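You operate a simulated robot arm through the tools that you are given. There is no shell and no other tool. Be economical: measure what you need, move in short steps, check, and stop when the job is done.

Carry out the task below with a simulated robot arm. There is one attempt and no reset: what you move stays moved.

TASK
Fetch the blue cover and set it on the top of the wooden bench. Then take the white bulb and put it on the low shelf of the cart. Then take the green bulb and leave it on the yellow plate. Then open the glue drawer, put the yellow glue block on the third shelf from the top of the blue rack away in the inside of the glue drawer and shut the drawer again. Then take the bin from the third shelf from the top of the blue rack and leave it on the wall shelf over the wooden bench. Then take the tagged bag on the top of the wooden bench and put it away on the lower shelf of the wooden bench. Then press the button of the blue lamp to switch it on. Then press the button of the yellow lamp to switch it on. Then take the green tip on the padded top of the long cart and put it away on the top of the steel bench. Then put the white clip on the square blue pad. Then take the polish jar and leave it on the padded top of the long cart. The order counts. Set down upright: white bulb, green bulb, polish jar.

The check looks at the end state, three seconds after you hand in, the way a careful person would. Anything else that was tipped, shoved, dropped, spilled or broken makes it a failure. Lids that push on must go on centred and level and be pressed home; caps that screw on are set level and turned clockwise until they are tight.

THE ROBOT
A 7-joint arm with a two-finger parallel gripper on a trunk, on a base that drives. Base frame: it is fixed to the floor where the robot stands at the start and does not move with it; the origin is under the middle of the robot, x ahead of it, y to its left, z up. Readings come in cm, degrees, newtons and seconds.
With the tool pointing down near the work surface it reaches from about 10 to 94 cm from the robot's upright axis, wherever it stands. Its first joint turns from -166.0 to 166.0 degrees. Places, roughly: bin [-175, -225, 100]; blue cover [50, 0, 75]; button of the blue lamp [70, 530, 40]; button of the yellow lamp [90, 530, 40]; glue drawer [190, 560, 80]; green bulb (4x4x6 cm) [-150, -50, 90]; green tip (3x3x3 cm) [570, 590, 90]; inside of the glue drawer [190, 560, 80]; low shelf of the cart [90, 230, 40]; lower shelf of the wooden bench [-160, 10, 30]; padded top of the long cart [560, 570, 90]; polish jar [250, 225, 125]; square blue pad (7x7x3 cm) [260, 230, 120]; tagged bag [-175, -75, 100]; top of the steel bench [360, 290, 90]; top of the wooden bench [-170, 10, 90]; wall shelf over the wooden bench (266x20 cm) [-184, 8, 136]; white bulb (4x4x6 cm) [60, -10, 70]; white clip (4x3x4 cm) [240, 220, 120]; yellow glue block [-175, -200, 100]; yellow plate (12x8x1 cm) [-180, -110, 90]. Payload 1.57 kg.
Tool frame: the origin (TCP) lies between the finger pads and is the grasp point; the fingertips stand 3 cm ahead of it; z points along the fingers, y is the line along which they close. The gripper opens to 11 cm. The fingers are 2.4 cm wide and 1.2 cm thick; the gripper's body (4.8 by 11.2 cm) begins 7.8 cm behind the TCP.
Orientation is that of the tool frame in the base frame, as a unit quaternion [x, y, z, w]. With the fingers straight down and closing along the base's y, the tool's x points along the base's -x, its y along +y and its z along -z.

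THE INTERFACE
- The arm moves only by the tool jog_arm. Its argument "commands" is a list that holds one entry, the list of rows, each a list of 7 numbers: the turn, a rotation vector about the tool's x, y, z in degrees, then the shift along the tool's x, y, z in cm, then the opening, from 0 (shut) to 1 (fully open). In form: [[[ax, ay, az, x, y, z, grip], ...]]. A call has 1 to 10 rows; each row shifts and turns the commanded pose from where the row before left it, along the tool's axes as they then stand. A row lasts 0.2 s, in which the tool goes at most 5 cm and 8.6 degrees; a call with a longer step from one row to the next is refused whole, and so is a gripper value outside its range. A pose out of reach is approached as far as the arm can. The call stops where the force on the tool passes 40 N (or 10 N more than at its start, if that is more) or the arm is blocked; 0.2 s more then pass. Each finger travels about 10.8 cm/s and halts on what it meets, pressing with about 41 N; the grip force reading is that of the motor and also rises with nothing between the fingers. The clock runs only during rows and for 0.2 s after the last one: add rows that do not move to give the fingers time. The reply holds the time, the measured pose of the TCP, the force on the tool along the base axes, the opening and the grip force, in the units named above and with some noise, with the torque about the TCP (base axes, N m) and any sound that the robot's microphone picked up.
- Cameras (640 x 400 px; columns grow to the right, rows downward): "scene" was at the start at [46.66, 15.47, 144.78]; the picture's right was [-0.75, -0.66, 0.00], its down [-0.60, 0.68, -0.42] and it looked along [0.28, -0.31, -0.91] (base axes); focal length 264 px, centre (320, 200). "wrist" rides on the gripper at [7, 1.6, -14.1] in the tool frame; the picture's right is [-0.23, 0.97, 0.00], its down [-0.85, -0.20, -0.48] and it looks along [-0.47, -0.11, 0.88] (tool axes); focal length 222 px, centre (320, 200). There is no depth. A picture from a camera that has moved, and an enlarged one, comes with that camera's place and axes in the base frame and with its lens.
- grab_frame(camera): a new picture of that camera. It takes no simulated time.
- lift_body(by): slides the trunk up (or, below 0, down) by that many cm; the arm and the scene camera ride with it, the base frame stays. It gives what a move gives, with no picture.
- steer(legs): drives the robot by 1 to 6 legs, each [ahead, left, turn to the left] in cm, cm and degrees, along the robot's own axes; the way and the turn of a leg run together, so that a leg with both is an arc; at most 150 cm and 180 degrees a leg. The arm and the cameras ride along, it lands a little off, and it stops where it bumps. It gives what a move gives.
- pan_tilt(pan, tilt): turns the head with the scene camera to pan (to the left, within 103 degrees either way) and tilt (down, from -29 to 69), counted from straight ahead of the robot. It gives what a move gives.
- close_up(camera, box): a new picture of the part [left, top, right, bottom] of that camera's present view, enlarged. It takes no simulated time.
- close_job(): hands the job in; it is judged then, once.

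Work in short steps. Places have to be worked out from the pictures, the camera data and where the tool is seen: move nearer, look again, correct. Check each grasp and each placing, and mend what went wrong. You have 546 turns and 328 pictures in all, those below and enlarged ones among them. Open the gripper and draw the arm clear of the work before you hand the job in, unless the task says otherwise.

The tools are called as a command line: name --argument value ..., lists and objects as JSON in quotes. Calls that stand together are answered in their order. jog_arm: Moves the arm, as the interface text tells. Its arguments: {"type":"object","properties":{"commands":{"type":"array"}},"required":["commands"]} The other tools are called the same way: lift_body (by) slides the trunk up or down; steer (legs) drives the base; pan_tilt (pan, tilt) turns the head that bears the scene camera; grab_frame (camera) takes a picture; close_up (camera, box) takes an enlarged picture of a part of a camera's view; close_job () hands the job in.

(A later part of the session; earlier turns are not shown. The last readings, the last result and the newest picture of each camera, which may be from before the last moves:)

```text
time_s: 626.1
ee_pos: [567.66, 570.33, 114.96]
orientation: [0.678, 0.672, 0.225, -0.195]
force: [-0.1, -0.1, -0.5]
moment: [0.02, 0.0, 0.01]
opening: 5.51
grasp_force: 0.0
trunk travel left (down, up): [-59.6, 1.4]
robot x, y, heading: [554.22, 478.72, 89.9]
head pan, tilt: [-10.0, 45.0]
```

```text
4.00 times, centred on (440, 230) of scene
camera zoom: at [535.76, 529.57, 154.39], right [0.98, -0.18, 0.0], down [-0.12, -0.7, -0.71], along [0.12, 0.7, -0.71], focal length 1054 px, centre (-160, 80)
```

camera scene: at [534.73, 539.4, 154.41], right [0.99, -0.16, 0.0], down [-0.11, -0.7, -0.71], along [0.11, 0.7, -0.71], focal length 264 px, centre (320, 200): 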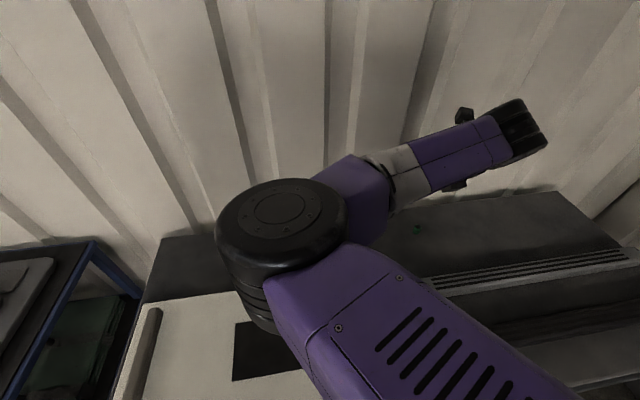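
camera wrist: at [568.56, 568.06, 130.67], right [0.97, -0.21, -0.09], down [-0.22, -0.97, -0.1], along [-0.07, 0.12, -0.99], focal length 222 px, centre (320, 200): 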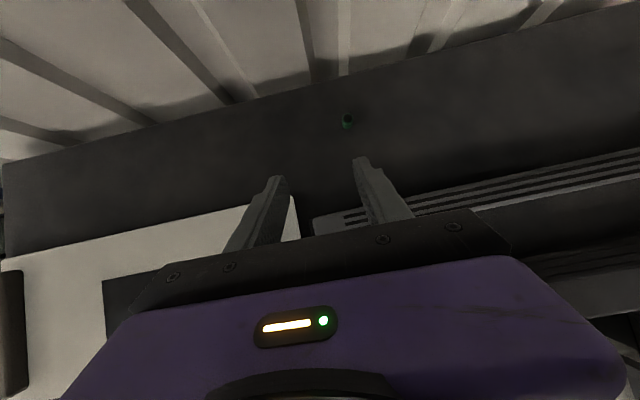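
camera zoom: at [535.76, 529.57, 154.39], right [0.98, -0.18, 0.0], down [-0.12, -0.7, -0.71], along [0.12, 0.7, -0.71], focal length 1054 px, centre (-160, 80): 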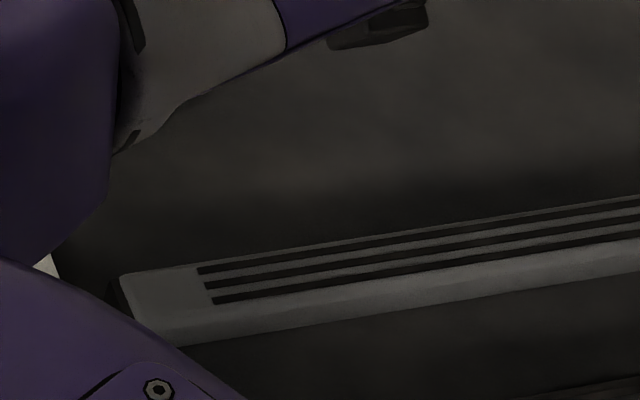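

Two views give the tip at ≈[574.5,588.4,86] (cart top ≈84.5). I drive forward/right and lower to just above.

steer --legs '[[15, -6.3, 0]]'

jog_arm --commands '[[[0, 0, 0, -2.3, 0, 3.3, 0.5], [0, 0, 0, -2.3, 0, 3.3, 0.5], [0, 0, 0, -2.3, 0, 3.3, 0.5], [0, 0, 0, -2.3, 0, 3.3, 0.5], [0, 0, 0, 0, 0, 0, 0.5]]]'

grab_frame --camera "wrist"

grab_frame --camera "scene"

```text
time_s: 627.6
ee_pos: [574.08, 585.26, 114.97]
orientation: [0.678, 0.672, 0.224, -0.195]
force: [0.5, -0.4, -0.4]
moment: [-0.02, -0.02, 0.03]
opening: 5.48
grasp_force: 0.1
trunk travel left (down, up): [-59.6, 1.4]
robot x, y, heading: [560.8, 493.7, 89.8]
head pan, tilt: [-10.0, 45.0]
```

```text
time_s: 628.8
ee_pos: [574.71, 585.42, 98.91]
orientation: [0.678, 0.673, 0.224, -0.195]
force: [-0.3, 0.8, -1.0]
moment: [-0.01, -0.02, 0.01]
opening: 5.51
grasp_force: 0.1
trunk travel left (down, up): [-59.6, 1.4]
robot x, y, heading: [560.89, 493.68, 89.9]
head pan, tilt: [-10.0, 45.0]
```

```text
99 pictures are left
camera wrist: at [575.55, 583.08, 114.62], right [0.97, -0.21, -0.09], down [-0.22, -0.97, -0.1], along [-0.07, 0.12, -0.99], focal length 222 px, centre (320, 200)
```

wrist: 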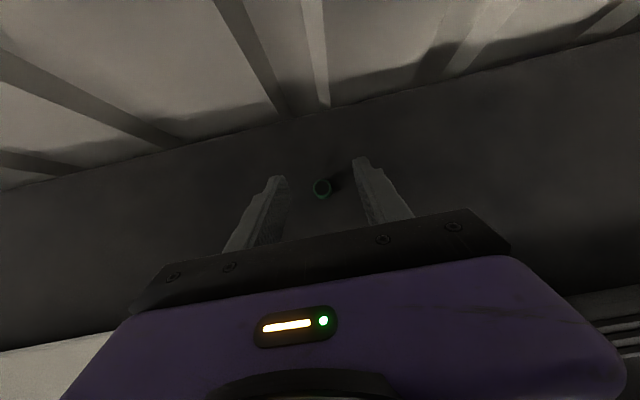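

```text
98 pictures are left
camera scene: at [542.14, 544.34, 154.4], right [0.98, -0.18, 0.0], down [-0.12, -0.7, -0.71], along [0.12, 0.7, -0.71], focal length 264 px, centre (320, 200)
```

scene: 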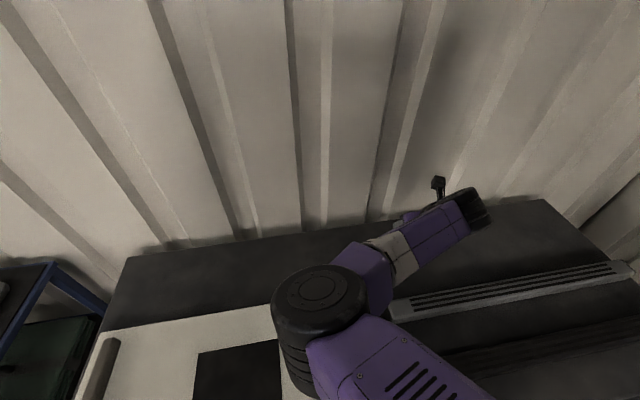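

Tip at ≈[574.1,588,86]. Lower to grasp height in small steps.

jog_arm --commands '[[[0, 0, 0, -1.48, -0.27, 3.31, 0.5], [0, 0, 0, -1.48, -0.27, 3.31, 0.5], [0, 0, 0, -0.74, -0.13, 1.65, 0.5], [0, 0, 0, -0.4, -0.06, 0.83, 0.5], [0, 0, 0, 0, 0, 0, 0.5]]]'

close_up --camera "wrist" --box '[220, 110, 440, 240]'

```text
time_s: 630.1
ee_pos: [574.51, 586.88, 89.29]
orientation: [0.678, 0.671, 0.227, -0.196]
force: [-2.5, -15.5, 21.5]
moment: [-0.31, 0.72, 0.44]
opening: 5.63
grasp_force: 0.8
trunk travel left (down, up): [-59.6, 1.4]
robot x, y, heading: [560.81, 493.46, 89.8]
head pan, tilt: [-10.0, 45.0]
stopped in row 5: the force on the tool passed its limit at 41 N (the readings are from after the stop); the commanded pose is now the measured one
```

```text
2.91 times, centred on (330, 175) of wrist
camera zoom: at [575.48, 584.47, 104.97], right [0.97, -0.21, -0.09], down [-0.22, -0.97, -0.1], along [-0.07, 0.12, -0.99], focal length 646 px, centre (291, 273)
```

zoom: 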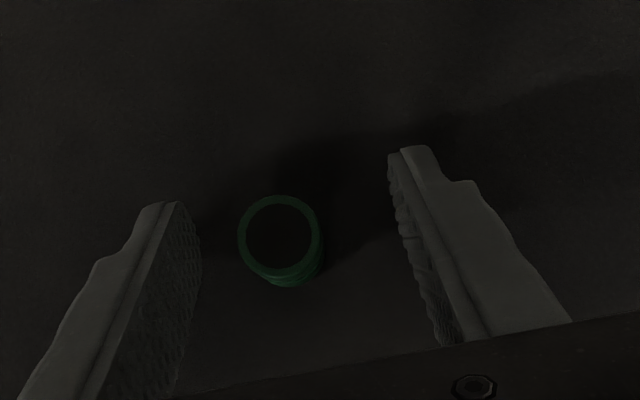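

The tip stands between the fingers; the fingertips touched the pad. I ease up 0.3 cm and close.

jog_arm --commands '[[[0, 0, 0, 0.17, 0, -0.25, 0.5], [0, 0, 0, 0, 0, 0, 0.3], [0, 0, 0, 0, 0, 0, 0], [0, 0, 0, 0, 0, 0, 0], [0, 0, 0, 0, 0, 0, 0]]]'

jog_arm --commands '[[[0, 0, 0, 0.85, 0, -1.23, 0], [0, 0, 0, 1.7, 0, -2.5, 0], [0, 0, 0, 2.3, 0, -3.3, 0], [0, 0, 0, 2.3, 0, -3.3, 0], [0, 0, 0, 2.3, 0, -3.3, 0], [0, 0, 0, 0, 0, 0, 0]]]'

close_up --camera "wrist" --box '[220, 110, 440, 240]'

```text
time_s: 631.3
ee_pos: [574.47, 586.98, 89.27]
orientation: [0.678, 0.672, 0.226, -0.196]
force: [-0.9, 0.4, 0.8]
moment: [0.01, 0.01, 0.0]
opening: 2.04
grasp_force: 34.0
trunk travel left (down, up): [-59.6, 1.4]
robot x, y, heading: [560.96, 493.57, 89.8]
head pan, tilt: [-10.0, 45.0]
```

```text
time_s: 632.7
ee_pos: [573.88, 586.96, 105.96]
orientation: [0.678, 0.672, 0.224, -0.196]
force: [-0.5, 0.0, 0.5]
moment: [-0.01, -0.01, -0.01]
opening: 2.04
grasp_force: 33.8
trunk travel left (down, up): [-59.6, 1.4]
robot x, y, heading: [560.83, 493.51, 89.8]
head pan, tilt: [-10.0, 45.0]
```

```text
2.91 times, centred on (330, 175) of wrist
camera zoom: at [574.86, 584.58, 121.63], right [0.97, -0.21, -0.09], down [-0.22, -0.97, -0.1], along [-0.07, 0.12, -0.99], focal length 646 px, centre (291, 273)
```

zoom: 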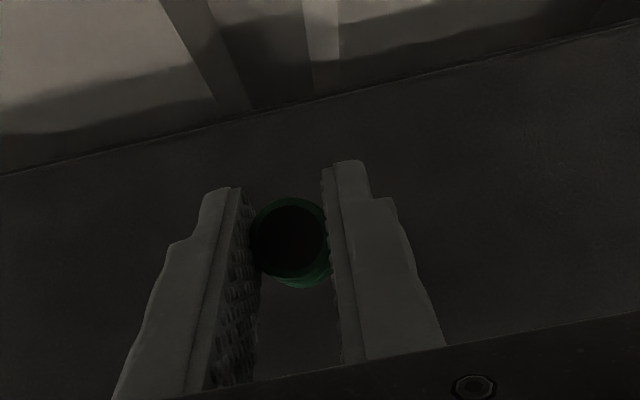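

Tip held. I raise a bit, and travel to the steel bench (approaching from its +y side).

jog_arm --commands '[[[0, 0, 0, 2.3, 0, -3.3, 0], [0, 0, 0, 2.3, 0, -3.3, 0], [0, 0, 0, 0, 0, 0, 0]]]'

steer --legs '[[0, 132, 0], [-60, 0, 0], [0, 0, 90], [0, 0, 90]]'

pan_tilt --pan -30 --tilt 35

grab_frame --camera "scene"

```text
time_s: 633.5
ee_pos: [573.72, 586.87, 114.11]
orientation: [0.678, 0.672, 0.226, -0.195]
force: [0.6, 0.1, -0.1]
moment: [0.01, 0.0, 0.04]
opening: 2.05
grasp_force: 34.2
trunk travel left (down, up): [-59.6, 1.4]
robot x, y, heading: [560.74, 493.43, 89.9]
head pan, tilt: [-10.0, 45.0]
```

```text
time_s: 650.6
ee_pos: [412.13, 341.15, 113.98]
orientation: [-0.656, 0.693, -0.192, -0.229]
force: [0.1, -0.4, -0.6]
moment: [0.0, 0.0, 0.02]
opening: 2.06
grasp_force: 34.2
trunk travel left (down, up): [-59.6, 1.4]
robot x, y, heading: [429.75, 433.59, -92.7]
head pan, tilt: [-10.0, 45.0]
```

```text
time_s: 651.5
ee_pos: [412.15, 341.08, 113.88]
orientation: [-0.656, 0.693, -0.191, -0.231]
force: [-0.4, -0.6, -0.9]
moment: [-0.01, 0.0, -0.02]
opening: 2.04
grasp_force: 33.9
trunk travel left (down, up): [-59.6, 1.4]
robot x, y, heading: [429.32, 433.8, -92.7]
head pan, tilt: [-30.0, 35.0]
```

```text
95 pictures are left
camera scene: at [442.51, 382.78, 155.88], right [-0.84, 0.54, 0.0], down [0.31, 0.48, -0.82], along [-0.44, -0.69, -0.57], focal length 264 px, centre (320, 200)
```

scene: 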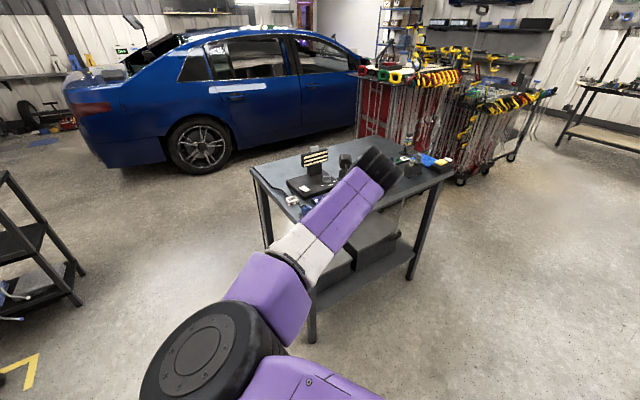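

close_up --camera "scene" --box '[240, 130, 470, 240]'

close_up --camera "scene" --box '[350, 40, 570, 180]'

```text
2.78 times, centred on (355, 185) of scene
camera zoom: at [442.51, 382.78, 155.88], right [-0.84, 0.54, 0.0], down [0.31, 0.48, -0.82], along [-0.44, -0.69, -0.57], focal length 733 px, centre (223, 242)
```

zoom: 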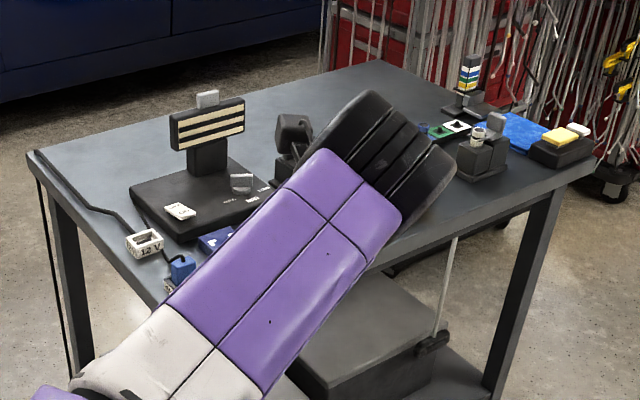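

```text
2.86 times, centred on (460, 110) of scene
camera zoom: at [442.51, 382.78, 155.88], right [-0.84, 0.54, 0.0], down [0.31, 0.48, -0.82], along [-0.44, -0.69, -0.57], focal length 753 px, centre (-80, 457)
```

zoom: 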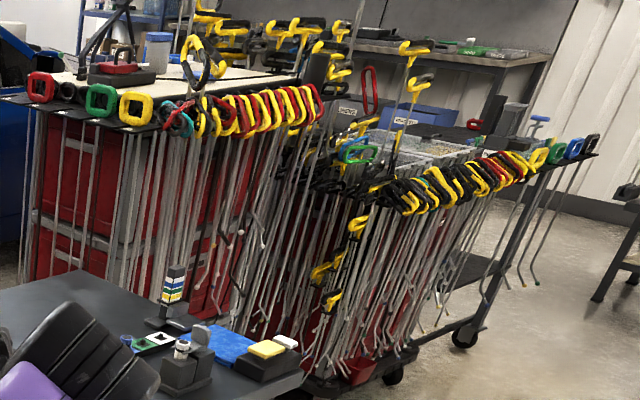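

The free strip of the steel bench is along its −y edge (y 259–280); I'll place the tip near [390,269] from the −y side. I drive around the bench's +x end.

steer --legs '[[0, 0, 2.7], [0, 28, 0], [145, 0, 0], [100, 0, 0]]'

pan_tilt --pan -40 --tilt 35

grab_frame --camera "scene"

```text
time_s: 665.5
ee_pos: [445.91, 94.26, 113.99]
orientation: [0.679, -0.671, 0.198, 0.224]
force: [0.5, 0.7, 0.1]
moment: [0.0, 0.0, 0.02]
opening: 2.06
grasp_force: 34.0
trunk travel left (down, up): [-59.6, 1.4]
robot x, y, heading: [456.43, 187.98, -89.2]
head pan, tilt: [-30.0, 35.0]
```

```text
time_s: 666.2
ee_pos: [445.81, 94.31, 113.95]
orientation: [0.678, -0.671, 0.199, 0.224]
force: [0.8, 0.5, 0.2]
moment: [0.0, 0.03, 0.01]
opening: 2.07
grasp_force: 34.2
trunk travel left (down, up): [-59.6, 1.4]
robot x, y, heading: [457.29, 187.88, -89.0]
head pan, tilt: [-40.0, 35.0]
```

```text
92 pictures are left
camera scene: at [472.08, 138.81, 155.88], right [-0.78, 0.63, 0.0], down [0.36, 0.45, -0.82], along [-0.51, -0.64, -0.57], focal length 264 px, centre (320, 200)
```

scene: 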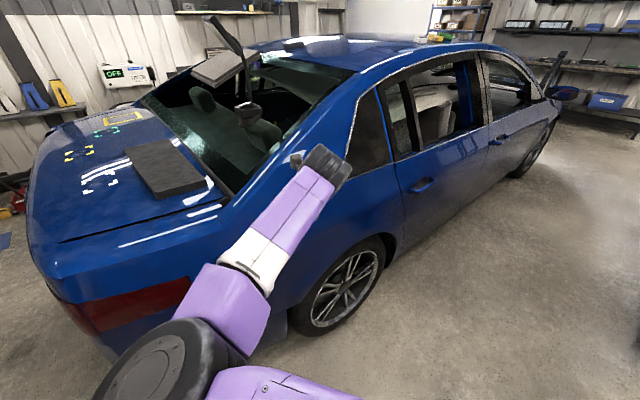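

Clear of the car. Turn right 180° in place.

steer --legs '[[0, 0, -90], [0, 0, -91]]'

pan_tilt --pan 30 --tilt 40

grab_frame --camera "scene"

```text
time_s: 674.2
ee_pos: [468.03, 281.75, 113.96]
orientation: [0.672, 0.678, 0.224, -0.197]
force: [-0.2, -0.9, -0.5]
moment: [0.01, -0.01, 0.01]
opening: 2.05
grasp_force: 33.9
trunk travel left (down, up): [-59.6, 1.4]
robot x, y, heading: [456.97, 188.1, 91.0]
head pan, tilt: [-40.0, 35.0]
```

```text
time_s: 675.6
ee_pos: [467.97, 281.58, 113.87]
orientation: [0.671, 0.678, 0.224, -0.198]
force: [0.1, 0.3, 0.3]
moment: [0.0, -0.01, 0.01]
opening: 2.06
grasp_force: 34.6
trunk travel left (down, up): [-59.6, 1.4]
robot x, y, heading: [457.12, 188.0, 91.1]
head pan, tilt: [30.0, 40.0]
```

```text
91 pictures are left
camera scene: at [431.68, 237.62, 155.13], right [0.86, 0.52, 0.0], down [0.33, -0.55, -0.77], along [-0.39, 0.66, -0.64], focal length 264 px, centre (320, 200)
```

scene: 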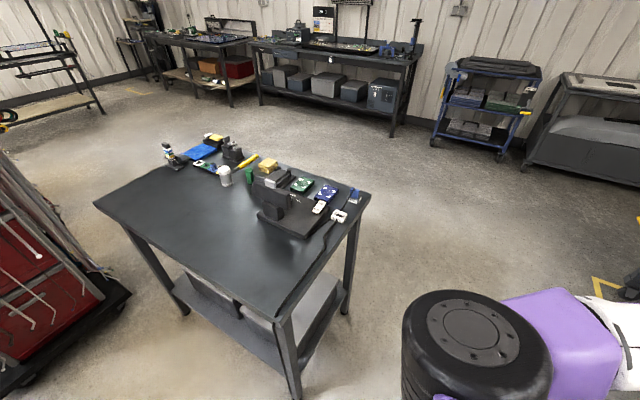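

The bench's near half is free. I strafe left 82 cm and back 9 to stand over [386,273].

steer --legs '[[-9, 0, -1], [0, 82, 0]]'

grab_frame --camera "wrist"

grab_frame --camera "scene"

```text
time_s: 680.7
ee_pos: [386.64, 271.47, 113.8]
orientation: [0.673, 0.677, 0.225, -0.197]
force: [0.0, 0.8, -0.5]
moment: [0.03, 0.03, 0.0]
opening: 2.07
grasp_force: 34.1
trunk travel left (down, up): [-59.6, 1.4]
robot x, y, heading: [375.24, 177.96, 90.9]
head pan, tilt: [30.0, 40.0]
```

```text
90 pictures are left
camera wrist: at [387.57, 269.13, 129.64], right [0.98, -0.19, -0.09], down [-0.2, -0.97, -0.1], along [-0.07, 0.12, -0.99], focal length 222 px, centre (320, 200)
```

wrist: 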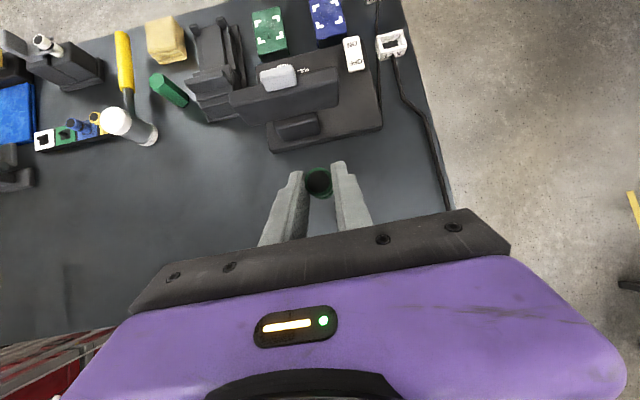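

```text
89 pictures are left
camera scene: at [350.12, 227.56, 155.13], right [0.86, 0.51, 0.0], down [0.33, -0.55, -0.77], along [-0.39, 0.66, -0.64], focal length 264 px, centre (320, 200)
```

scene: 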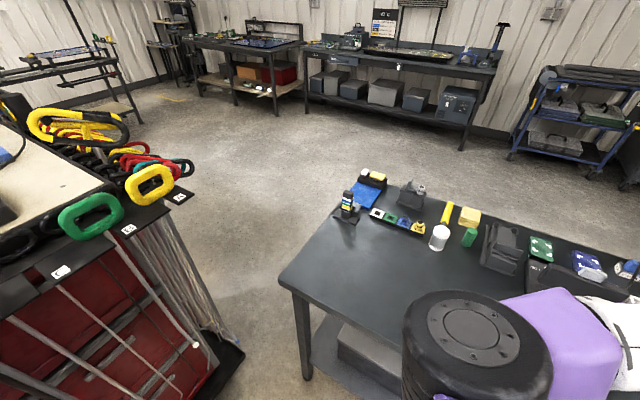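

Clear spot beneath. Lower 17 cm, then fine steps.

jog_arm --commands '[[[0, 0, 0, -2.55, 0, 3.7, 0], [0, 0, 0, -2.55, 0, 3.7, 0], [0, 0, 0, -2.55, 0, 3.7, 0], [0, 0, 0, -1.98, 0, 2.88, 0], [0, 0, 0, 0, 0, 0, 0]]]'

close_up --camera "wrist" --box '[220, 110, 440, 240]'

jog_arm --commands '[[[0, 0, 0, -0.23, 0, 0.33, 0], [0, 0, 0, -0.23, 0, 0.33, 0], [0, 0, 0, -0.23, 0, 0.33, 0], [0, 0, 0, -0.23, 0, 0.33, 0], [0, 0, 0, -0.23, 0, 0.33, 0], [0, 0, 0, -0.23, 0, 0.33, 0], [0, 0, 0, -0.23, 0, 0.33, 0]]]'

```text
time_s: 681.9
ee_pos: [387.21, 271.54, 96.91]
orientation: [0.672, 0.677, 0.225, -0.198]
force: [0.3, 0.3, 0.5]
moment: [0.0, -0.02, 0.02]
opening: 2.06
grasp_force: 33.9
trunk travel left (down, up): [-59.6, 1.4]
robot x, y, heading: [375.5, 177.87, 91.0]
head pan, tilt: [30.0, 40.0]
```

```text
2.91 times, centred on (330, 175) of wrist
camera zoom: at [388.15, 269.31, 112.67], right [0.98, -0.19, -0.09], down [-0.2, -0.97, -0.1], along [-0.07, 0.12, -0.99], focal length 646 px, centre (291, 273)
```

zoom: 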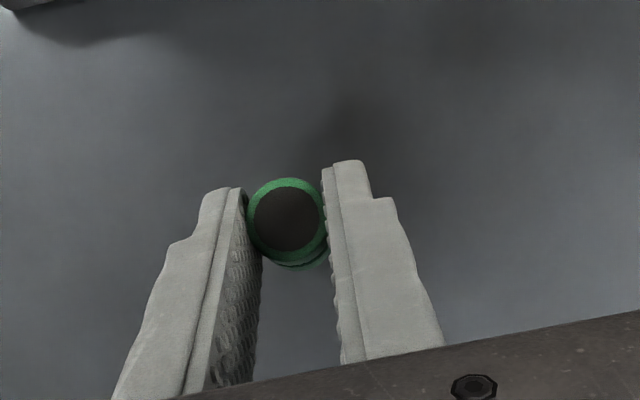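

```text
time_s: 683.5
ee_pos: [387.32, 271.64, 94.16]
orientation: [0.672, 0.677, 0.225, -0.197]
force: [-0.2, 0.1, 0.1]
moment: [-0.05, 0.02, 0.0]
opening: 2.04
grasp_force: 34.0
trunk travel left (down, up): [-59.6, 1.4]
robot x, y, heading: [375.16, 177.9, 90.6]
head pan, tilt: [30.0, 40.0]
```

jog_arm --commands '[[[0, 0, 0, -0.2, 0, 0.29, 0], [0, 0, 0, -0.2, 0, 0.29, 0], [0, 0, 0, -0.2, 0, 0.29, 0], [0, 0, 0, -0.2, 0, 0.29, 0], [0, 0, 0, -0.2, 0, 0.29, 0], [0, 0, 0, -0.2, 0, 0.29, 0], [0, 0, 0, -0.2, 0, 0.29, 0]]]'

```text
time_s: 684.6
ee_pos: [387.29, 271.81, 93.11]
orientation: [0.671, 0.676, 0.229, -0.2]
force: [1.3, 0.0, 11.5]
moment: [0.04, 0.05, 0.01]
opening: 2.04
grasp_force: 33.7
trunk travel left (down, up): [-59.6, 1.4]
robot x, y, heading: [375.5, 177.79, 90.8]
head pan, tilt: [30.0, 40.0]
stopped in row 5: the force on the tool passed its limit at 44 N (the readings are from after the stop); the commanded pose is now the measured one
```

Contact with the bench. Release and rise.

jog_arm --commands '[[[0, 0, 0, 0.1, 0, -0.15, 0.3], [0, 0, 0, 0, 0, 0, 0.45], [0, 0, 0, 0, 0, 0, 0.45], [0, 0, 0, 1.15, 0, -1.65, 0.45], [0, 0, 0, 2.3, 0, -3.3, 0.45], [0, 0, 0, 2.3, 0, -3.3, 0.45], [0, 0, 0, 2.3, 0, -3.3, 0.45], [0, 0, 0, 2.3, 0, -3.3, 0.45], [0, 0, 0, 0, 0, 0, 0.45]]]'

grab_frame --camera "wrist"

```text
time_s: 686.6
ee_pos: [386.61, 271.44, 111.41]
orientation: [0.671, 0.677, 0.227, -0.2]
force: [0.1, -0.3, -0.1]
moment: [0.04, -0.01, -0.01]
opening: 4.94
grasp_force: 0.0
trunk travel left (down, up): [-59.6, 1.4]
robot x, y, heading: [375.39, 177.94, 91.1]
head pan, tilt: [30.0, 40.0]
```

```text
87 pictures are left
camera wrist: at [387.6, 269.07, 127.06], right [0.98, -0.19, -0.09], down [-0.2, -0.97, -0.11], along [-0.07, 0.12, -0.99], focal length 222 px, centre (320, 200)
```

wrist: 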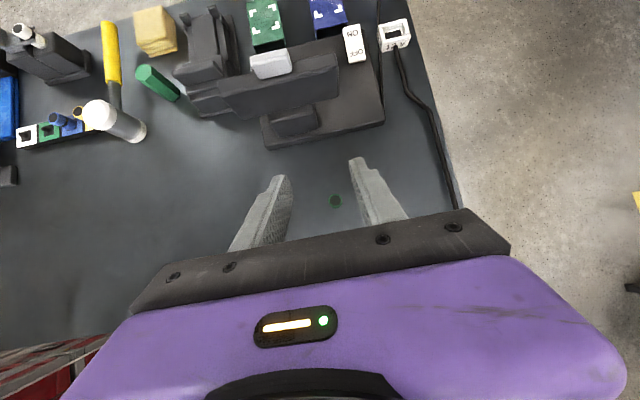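

The tip stands on the steel bench. Next the white clip on the red cart's top; I back off a bit and look at it.

steer --legs '[[-25, -20, 0]]'

pan_tilt --pan 60 --tilt 25

grab_frame --camera "scene"

```text
time_s: 688.8
ee_pos: [406.7, 246.77, 111.32]
orientation: [0.673, 0.675, 0.228, -0.198]
force: [-0.3, -0.6, -0.1]
moment: [-0.01, 0.01, 0.01]
opening: 4.91
grasp_force: 0.1
trunk travel left (down, up): [-59.6, 1.4]
robot x, y, heading: [394.9, 153.0, 90.9]
head pan, tilt: [30.0, 40.0]
```

```text
time_s: 689.7
ee_pos: [406.73, 246.69, 111.43]
orientation: [0.673, 0.675, 0.228, -0.198]
force: [0.0, -0.2, 1.3]
moment: [0.01, 0.02, 0.04]
opening: 4.93
grasp_force: 0.2
trunk travel left (down, up): [-59.6, 1.4]
robot x, y, heading: [395.09, 152.76, 91.0]
head pan, tilt: [60.0, 25.0]
```

```text
86 pictures are left
camera scene: at [366.37, 200.06, 157.46], right [0.49, 0.87, 0.0], down [0.37, -0.21, -0.91], along [-0.79, 0.44, -0.42], focal length 264 px, centre (320, 200)
```

scene: 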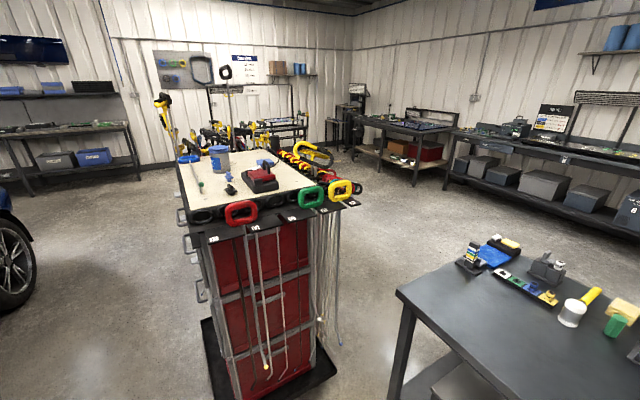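

close_up --camera "scene" --box '[160, 120, 370, 250]'

```text
3.05 times, centred on (265, 185) of scene
camera zoom: at [366.37, 200.06, 157.46], right [0.49, 0.87, 0.0], down [0.37, -0.21, -0.91], along [-0.79, 0.44, -0.42], focal length 803 px, centre (488, 246)
```

zoom: 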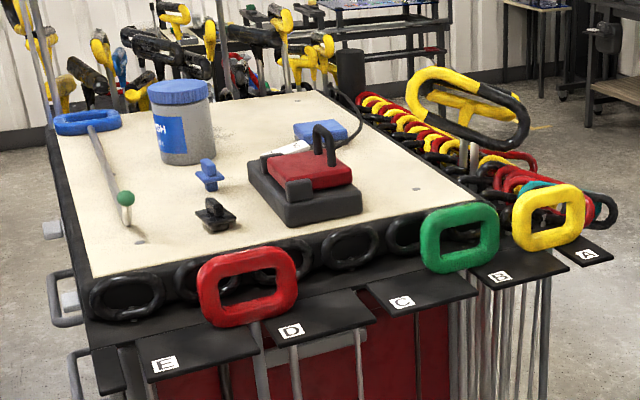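

The top has the jar, a blue pad, clips and a device; tool loops surround the +x/+y sides, so the −y side is the approach. First I flatten the pitch and raise the hand to z≈140.

jog_arm --commands '[[[0, 7, 0, 0, 0, 0, 0.5], [0, 7, 0, 0, 0, 0, 0.5], [0, 7, 0, 0, 0, 0, 0.5], [0, 0, 0, 3.3, 0, -2.24, 0.5], [0, 0, 0, 3.3, 0, -2.24, 0.5], [0, 0, 0, 3.3, 0, -2.24, 0.5], [0, 0, 0, 3.3, 0, -2.24, 0.5], [0, 0, 0, 3.3, 0, -2.24, 0.5], [0, 0, 0, 3.3, 0, -2.24, 0.5], [0, 0, 0, 0, 0, 0, 0.5]]]'

steer --legs '[[-32, 0, -1], [0, 70, 0]]'

pan_tilt --pan 30 --tilt 25

grab_frame --camera "scene"

```text
time_s: 691.9
ee_pos: [406.03, 246.58, 135.27]
orientation: [0.62, 0.628, 0.346, -0.319]
force: [0.3, -0.1, 0.8]
moment: [0.02, -0.01, -0.01]
opening: 5.5
grasp_force: 0.2
trunk travel left (down, up): [-59.6, 1.4]
robot x, y, heading: [395.09, 152.83, 90.6]
head pan, tilt: [60.0, 25.0]
```

```text
time_s: 694.3
ee_pos: [407.97, 213.58, 135.08]
orientation: [0.625, 0.622, 0.349, -0.317]
force: [0.9, -0.6, -0.7]
moment: [-0.01, 0.01, -0.03]
opening: 5.5
grasp_force: 0.0
trunk travel left (down, up): [-59.6, 1.4]
robot x, y, heading: [394.95, 120.66, 89.2]
head pan, tilt: [60.0, 25.0]
stopped in leg 1: the robot was blocked; the commanded pose is now the measured one
```

```text
time_s: 695.2
ee_pos: [408.04, 213.48, 135.19]
orientation: [0.627, 0.621, 0.35, -0.314]
force: [0.1, 0.4, 0.9]
moment: [0.01, 0.04, 0.02]
opening: 5.5
grasp_force: 0.1
trunk travel left (down, up): [-59.6, 1.4]
robot x, y, heading: [394.82, 120.24, 89.4]
head pan, tilt: [30.0, 25.0]
```

```text
84 pictures are left
camera scene: at [370.79, 171.28, 157.46], right [0.87, 0.49, 0.0], down [0.21, -0.37, -0.91], along [-0.45, 0.79, -0.42], focal length 264 px, centre (320, 200)
```

scene: 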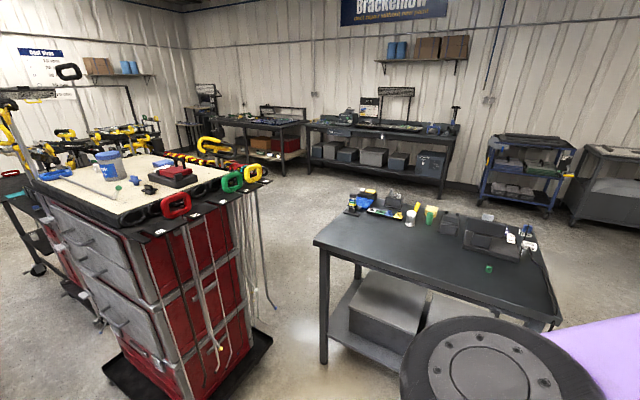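

The base touched the car's side behind; range for robot y is ≥122. I raise the hand to ~143 and strafe left to the cart at y≈127.

jog_arm --commands '[[[0, 4, 0, 3.3, 0, -2.24, 0.5], [0, 0, 0, 3.3, 0, -2.24, 0.5], [0, 0, 0, 0, 0, 0, 0.5]]]'

steer --legs '[[6, 0, 0.6], [0, 100, 0]]'

pan_tilt --pan 0 --tilt 30

grab_frame --camera "scene"

```text
time_s: 696.0
ee_pos: [407.47, 213.69, 143.24]
orientation: [0.615, 0.61, 0.371, -0.336]
force: [-0.3, 0.9, 0.4]
moment: [0.0, -0.01, 0.01]
opening: 5.48
grasp_force: 0.1
trunk travel left (down, up): [-59.6, 1.4]
robot x, y, heading: [395.27, 120.58, 89.6]
head pan, tilt: [30.0, 25.0]
```

```text
time_s: 701.7
ee_pos: [310.87, 220.83, 143.23]
orientation: [0.621, 0.602, 0.375, -0.332]
force: [0.0, -0.3, -1.1]
moment: [0.01, 0.0, 0.02]
opening: 5.52
grasp_force: 0.0
trunk travel left (down, up): [-59.6, 1.4]
robot x, y, heading: [296.22, 128.13, 88.3]
head pan, tilt: [30.0, 25.0]
```

```text
time_s: 702.7
ee_pos: [310.81, 220.95, 143.11]
orientation: [0.622, 0.602, 0.375, -0.332]
force: [-0.1, -0.8, -0.6]
moment: [-0.01, 0.02, -0.01]
opening: 5.53
grasp_force: 0.0
trunk travel left (down, up): [-59.6, 1.4]
robot x, y, heading: [296.53, 128.16, 88.2]
head pan, tilt: [0.0, 30.0]
```

```text
83 pictures are left
camera scene: at [277.81, 180.4, 156.66], right [1.0, -0.03, 0.0], down [-0.02, -0.5, -0.87], along [0.03, 0.87, -0.5], focal length 264 px, centre (320, 200)
```

scene: 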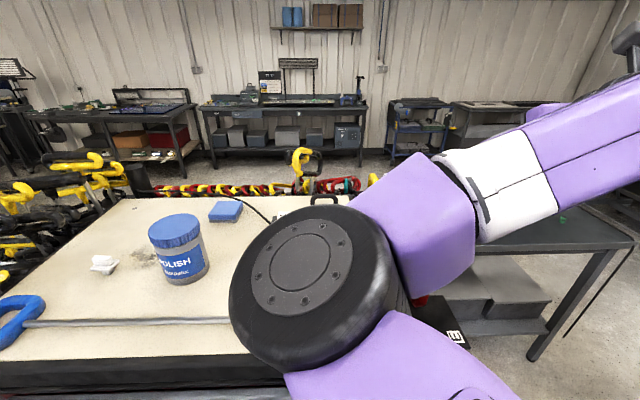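

Now all are visible: white clip ≈[236.8,220.5], jar ≈[251.6,219], blue pad ≈[255.8,238.4], top z≈118. The elbow hangs low over the cart corner, so a vertical tool with a stretched arm is better. I move right 25 cm and change the pitch to vertical while lowering.

steer --legs '[[0, -26, 1.7]]'

jog_arm --commands '[[[0, -7.5, 0, -2, 0, 1.5, 0.5], [0, -7.5, 0, -1.8, 0, 1.7, 0.5], [0, -7.5, 0, -1.6, 0, 1.9, 0.5], [0, -7.5, 0, -1.3, 0, 2.1, 0.5], [0, -7.5, 0, -1, 0, 2.3, 0.5], [0, -7.5, 0, -0.7, 0, 2.4, 0.5], [0, -7.5, 0, -0.4, 0, 2.5, 0.5], [0, -7.5, 0, 0, 0, 2.5, 0.5], [0, 0, 0, 0, 0, 0, 0.5]]]'

grab_frame --camera "scene"

```text
time_s: 704.5
ee_pos: [334.48, 220.68, 143.18]
orientation: [0.612, 0.612, 0.37, -0.338]
force: [0.0, 0.1, 0.3]
moment: [0.08, 0.01, -0.01]
opening: 5.5
grasp_force: 0.1
trunk travel left (down, up): [-59.6, 1.4]
robot x, y, heading: [322.58, 127.03, 89.6]
head pan, tilt: [0.0, 30.0]
```

```text
time_s: 706.5
ee_pos: [335.24, 222.61, 123.42]
orientation: [0.717, 0.697, 0.014, 0.014]
force: [-0.1, -0.3, -1.0]
moment: [-0.01, -0.01, 0.01]
opening: 5.51
grasp_force: 0.1
trunk travel left (down, up): [-59.6, 1.4]
robot x, y, heading: [322.24, 127.53, 89.5]
head pan, tilt: [0.0, 30.0]
```

```text
82 pictures are left
camera scene: at [302.64, 179.38, 156.66], right [1.0, -0.01, 0.0], down [0.0, -0.5, -0.87], along [0.0, 0.87, -0.5], focal length 264 px, centre (320, 200)
```

scene: 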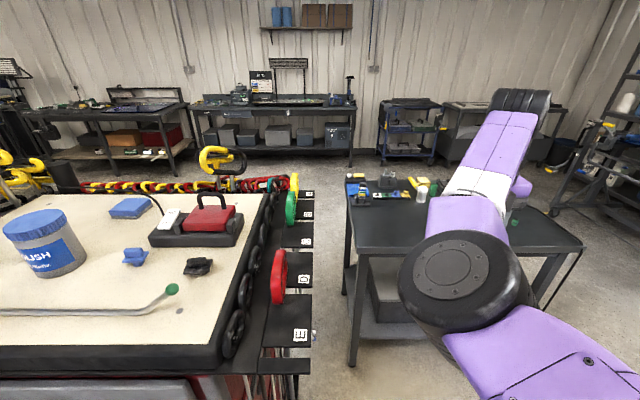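

Elbow height relative to the tool is best near 55° pitch. I set 57° and raise to z≈130.

jog_arm --commands '[[[0, 8, 0, 0, 0, -2, 0.5], [0, 8, 0, 0, 0, -2, 0.5], [0, 8, 0, 0, 0, -2, 0.5], [0, 8, 0, 0, 0, -2, 0.5], [0, 0, 0, 0, 0, 0, 0.5]]]'

grab_frame --camera "scene"

```text
time_s: 707.7
ee_pos: [334.98, 221.2, 131.13]
orientation: [0.684, 0.674, 0.212, -0.179]
force: [0.9, 0.1, 0.0]
moment: [-0.03, -0.02, -0.02]
opening: 5.48
grasp_force: 0.2
trunk travel left (down, up): [-59.6, 1.4]
robot x, y, heading: [322.22, 127.35, 89.7]
head pan, tilt: [0.0, 30.0]
```

```text
81 pictures are left
camera scene: at [302.63, 179.36, 156.67], right [1.0, -0.01, 0.0], down [0.0, -0.5, -0.87], along [0.0, 0.87, -0.5], focal length 264 px, centre (320, 200)
```

scene: 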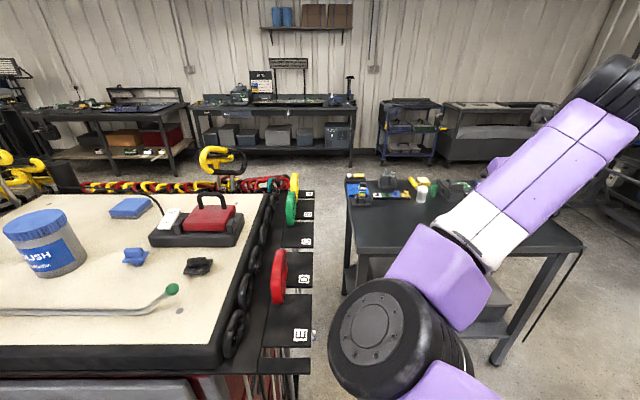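

The elbow puck would sit over the cart, so I need a flat, fully stretched arm with the base far back. I test here (clear space): flatten to ~20° and extend forward.

jog_arm --commands '[[[0, 7.6, 0, 0, 0, 0, 0.5], [0, 7.6, 0, 0, 0, 0, 0.5], [0, 7.6, 0, 0, 0, 0, 0.5], [0, 7.6, 0, 0, 0, 0, 0.5], [0, 7.6, 0, 0, 0, 0, 0.5], [0, 0, 0, 1.4, 0, 3.8, 0.5], [0, 0, 0, 1.4, 0, 3.8, 0.5], [0, 0, 0, 1.4, 0, 3.8, 0.5], [0, 0, 0, 0, 0, 0, 0.5]]]'

grab_frame --camera "scene"

```text
time_s: 709.7
ee_pos: [335.39, 233.36, 131.05]
orientation: [0.578, 0.58, 0.423, -0.389]
force: [-0.4, 0.1, 0.4]
moment: [0.02, 0.0, 0.0]
opening: 5.51
grasp_force: 0.0
trunk travel left (down, up): [-59.6, 1.4]
robot x, y, heading: [322.77, 127.57, 89.7]
head pan, tilt: [0.0, 30.0]
```

```text
80 pictures are left
camera scene: at [302.63, 179.37, 156.66], right [1.0, -0.01, 0.0], down [0.0, -0.5, -0.87], along [0.0, 0.87, -0.5], focal length 264 px, centre (320, 200)
```

scene: 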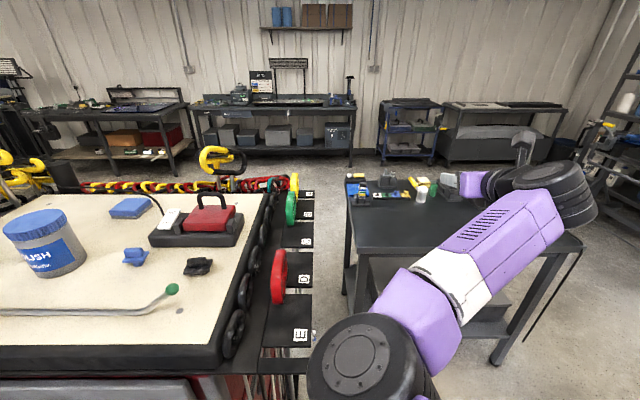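

Whether the elbow clears depends on its true size/distance; I measure it by parallax with a panned view of the same pose.

pan_tilt --pan -35 --tilt 45

grab_frame --camera "scene"

```text
time_s: 710.8
ee_pos: [335.34, 233.18, 131.17]
orientation: [0.579, 0.578, 0.423, -0.389]
force: [0.8, -0.3, 0.1]
moment: [-0.01, 0.01, -0.02]
opening: 5.51
grasp_force: 0.0
trunk travel left (down, up): [-59.6, 1.4]
robot x, y, heading: [322.46, 127.52, 89.7]
head pan, tilt: [-35.0, 45.0]
```

```text
79 pictures are left
camera scene: at [307.28, 176.96, 154.4], right [0.82, -0.58, 0.0], down [-0.41, -0.58, -0.71], along [0.41, 0.58, -0.71], focal length 264 px, centre (320, 200)
```

scene: 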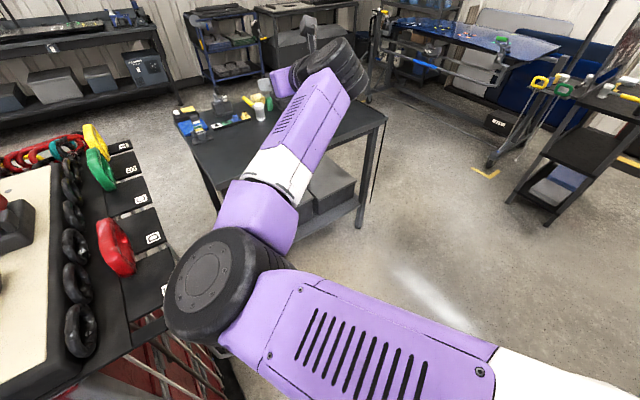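

The elbow puck is small (≈9 cm, top at z 133), so it clears the cart. I go back to pitch 30°, z≈143, then strafe left over the cart to the clip.

jog_arm --commands '[[[0, -5.5, 0, 0, 0, 0, 0.6], [0, -5.5, 0, 0, 0, 0, 0.6], [0, 0, 0, 1.1, 0, -4.1, 0.6], [0, 0, 0, 1.1, 0, -4.1, 0.6], [0, 0, 0, 1.1, 0, -4.1, 0.6], [0, 0, 0, 1.1, 0, -4.1, 0.6], [0, 0, 0, 0, 0, 0, 0.6]]]'

steer --legs '[[0, 99, 0]]'

pan_tilt --pan -5 --tilt 45

grab_frame --camera "wrist"

grab_frame --camera "scene"

```text
time_s: 712.4
ee_pos: [334.44, 221.59, 143.05]
orientation: [0.616, 0.614, 0.366, -0.332]
force: [-0.1, 0.2, -0.3]
moment: [-0.03, 0.01, 0.02]
opening: 6.59
grasp_force: 0.1
trunk travel left (down, up): [-59.6, 1.4]
robot x, y, heading: [322.36, 127.89, 89.7]
head pan, tilt: [-35.0, 45.0]
```

```text
time_s: 716.0
ee_pos: [267.57, 221.32, 142.85]
orientation: [0.628, 0.603, 0.369, -0.325]
force: [1.1, 0.2, 0.7]
moment: [0.0, 0.01, 0.02]
opening: 6.62
grasp_force: 0.1
trunk travel left (down, up): [-59.6, 1.4]
robot x, y, heading: [252.7, 128.28, 89.0]
head pan, tilt: [-35.0, 45.0]
stopped in leg 1: the robot was blocked; the commanded pose is now the measured one
```

```text
time_s: 716.9
ee_pos: [267.65, 221.41, 142.74]
orientation: [0.628, 0.603, 0.369, -0.324]
force: [0.2, 0.3, -0.1]
moment: [0.03, 0.02, 0.03]
opening: 6.59
grasp_force: 0.1
trunk travel left (down, up): [-59.6, 1.4]
robot x, y, heading: [252.48, 127.83, 89.1]
head pan, tilt: [-5.0, 45.0]
```

```text
78 pictures are left
camera wrist: at [268.17, 212.77, 156.23], right [0.97, -0.18, -0.16], down [-0.23, -0.84, -0.49], along [-0.05, 0.51, -0.86], focal length 222 px, centre (320, 200)
```

wrist: 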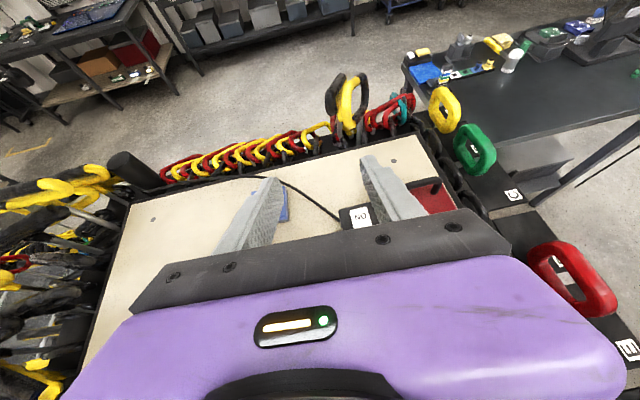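

```text
77 pictures are left
camera scene: at [234.75, 178.8, 154.64], right [0.99, -0.11, 0.0], down [-0.08, -0.7, -0.71], along [0.07, 0.71, -0.7], focal length 264 px, centre (320, 200)
```

scene: 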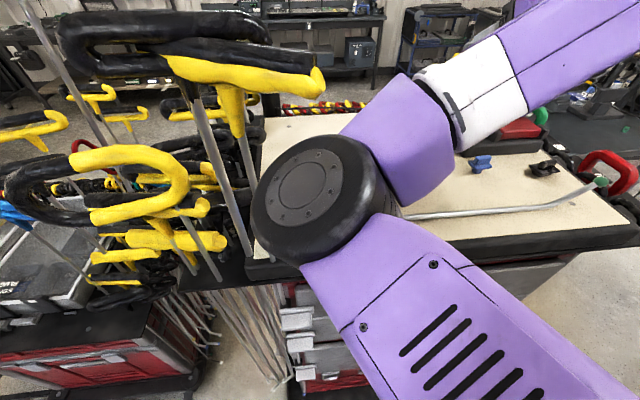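

Something on the left (tall tool handles) stopped the base. I move 4 cm right and look left to see.

steer --legs '[[0, -4, 0.9]]'

pan_tilt --pan 55 --tilt 30

grab_frame --camera "scene"

```text
time_s: 717.8
ee_pos: [269.49, 221.99, 142.49]
orientation: [0.622, 0.611, 0.366, -0.326]
force: [-0.2, -0.1, 1.0]
moment: [-0.03, -0.04, -0.02]
opening: 6.6
grasp_force: 0.1
trunk travel left (down, up): [-59.6, 1.4]
robot x, y, heading: [256.43, 128.16, 89.9]
head pan, tilt: [-5.0, 45.0]
```

```text
time_s: 719.1
ee_pos: [269.55, 221.95, 142.51]
orientation: [0.622, 0.611, 0.366, -0.326]
force: [0.4, -0.2, -0.2]
moment: [-0.01, 0.0, -0.01]
opening: 6.6
grasp_force: 0.0
trunk travel left (down, up): [-59.6, 1.4]
robot x, y, heading: [256.84, 128.03, 89.7]
head pan, tilt: [55.0, 30.0]
```

```text
76 pictures are left
camera scene: at [229.29, 176.08, 156.66], right [0.58, 0.82, 0.0], down [0.41, -0.29, -0.87], along [-0.71, 0.5, -0.5], focal length 264 px, centre (320, 200)
```

scene: 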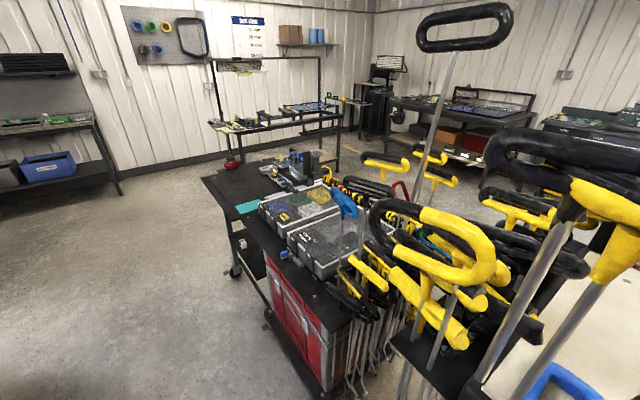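

The tall tool rack on the cart's −x side conflicts with the elbow-left posture; I need the elbow on the right. I go back to the free area and reverse the earlier yaw manoeuvre to flip the elbow.

steer --legs '[[0, -75, 0]]'

jog_arm --commands '[[[0, -5, 0, -3.2, 0, 2.2, 0.6], [0, -5, 0, -3.2, 0, 2.5, 0.6], [0, 0, 0, -3, 0, 2.6, 0.6], [0, 0, 0, -3, 0, 2.6, 0.6], [0, 0, 0, -3, 0, 2.6, 0.6], [0, 0, 0, -3, 0, 2.6, 0.6], [0, 0, 0, 0, 0, 0, 0.6]]]'

jog_arm --commands '[[[6.51, 0, -5.47, 0, 0, 0, 0.6], [6.51, 0, -5.47, 0, 0, 0, 0.6], [6.51, 0, -5.47, 0, 0, 0, 0.6], [6.51, 0, -5.47, 0, 0, 0, 0.6], [6.51, 0, -5.47, 0, 0, 0, 0.6], [6.51, 0, -5.47, 0, 0, 0, 0.6], [6.51, 0, -5.47, 0, 0, 0, 0.6], [6.51, 0, -5.47, 0, 0, 0, 0.6], [6.51, 0, -5.47, 0, 0, 0, 0.6], [6.51, 0, -5.47, 0, 0, 0, 0.6]]]'

pan_tilt --pan -20 --tilt 40

grab_frame --camera "scene"

```text
time_s: 723.2
ee_pos: [343.54, 222.6, 142.5]
orientation: [0.616, 0.616, 0.364, -0.329]
force: [0.1, -0.1, 0.2]
moment: [-0.01, -0.02, -0.02]
opening: 6.6
grasp_force: 0.1
trunk travel left (down, up): [-59.6, 1.4]
robot x, y, heading: [331.86, 128.7, 90.8]
head pan, tilt: [55.0, 30.0]
```

```text
time_s: 724.8
ee_pos: [344.24, 222.78, 118.94]
orientation: [0.646, 0.642, 0.308, -0.274]
force: [0.0, 0.2, 0.5]
moment: [0.0, 0.04, -0.01]
opening: 6.57
grasp_force: 0.1
trunk travel left (down, up): [-59.6, 1.4]
robot x, y, heading: [331.87, 128.53, 90.7]
head pan, tilt: [55.0, 30.0]
```

```text
time_s: 727.0
ee_pos: [344.38, 222.74, 118.88]
orientation: [0.053, 0.914, 0.013, -0.402]
force: [0.2, 0.5, 0.4]
moment: [0.0, -0.02, 0.04]
opening: 6.6
grasp_force: 0.0
trunk travel left (down, up): [-59.6, 1.4]
robot x, y, heading: [332.33, 128.58, 90.6]
head pan, tilt: [55.0, 30.0]
```

```text
time_s: 728.5
ee_pos: [344.34, 222.74, 118.74]
orientation: [0.056, 0.913, 0.014, -0.403]
force: [-0.2, -0.5, 0.0]
moment: [0.03, 0.0, 0.0]
opening: 6.62
grasp_force: 0.0
trunk travel left (down, up): [-59.6, 1.4]
robot x, y, heading: [332.31, 128.87, 90.9]
head pan, tilt: [-20.0, 40.0]
```

```text
75 pictures are left
camera scene: at [314.32, 178.95, 155.13], right [0.94, -0.33, 0.0], down [-0.21, -0.61, -0.77], along [0.25, 0.72, -0.64], focal length 264 px, centre (320, 200)
```

scene: 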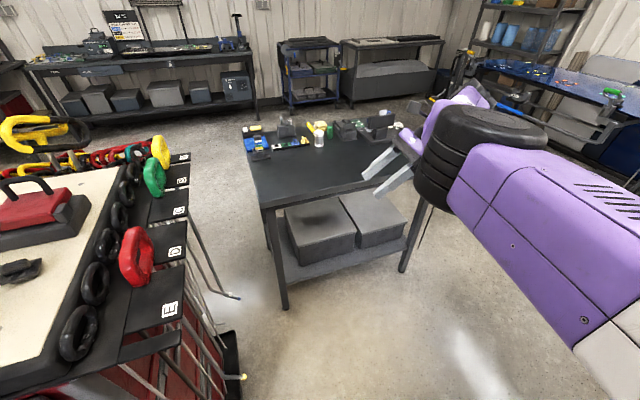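

Elbow is on the right now. I bring the tool to vertical and test rising to z≈133.

jog_arm --commands '[[[0, -8, 0, 0, 0, 0, 0.6], [0, -8, 0, 0, 0, -1, 0.6], [0, -8, 0, 0, 0, -1, 0.6], [0, -8, 0, 0, 0, -2, 0.6], [0, -8, 0, 0, 0, -2, 0.6], [0, -7.5, 0, 0, 0, -2, 0.6], [0, 0, 0, 0, 0, -4, 0.6], [0, 0, 0, 0, 0, -3, 0.6], [0, 0, 0, 0, 0, 0, 0.6]]]'

grab_frame --camera "scene"

```text
time_s: 730.5
ee_pos: [347.1, 222.83, 132.9]
orientation: [0.056, 0.998, -0.01, 0.001]
force: [0.3, 0.5, 0.0]
moment: [0.0, -0.01, -0.01]
opening: 6.61
grasp_force: 0.0
trunk travel left (down, up): [-59.6, 1.4]
robot x, y, heading: [332.27, 128.26, 90.5]
head pan, tilt: [-20.0, 40.0]
```

```text
74 pictures are left
camera scene: at [314.32, 178.93, 155.13], right [0.94, -0.33, 0.0], down [-0.21, -0.61, -0.77], along [0.25, 0.72, -0.64], focal length 264 px, centre (320, 200)
```

scene: 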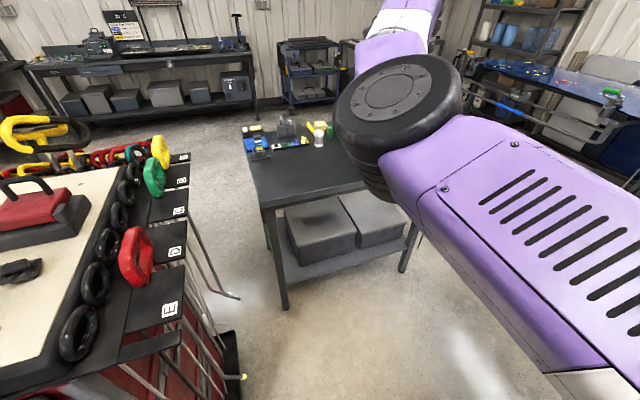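

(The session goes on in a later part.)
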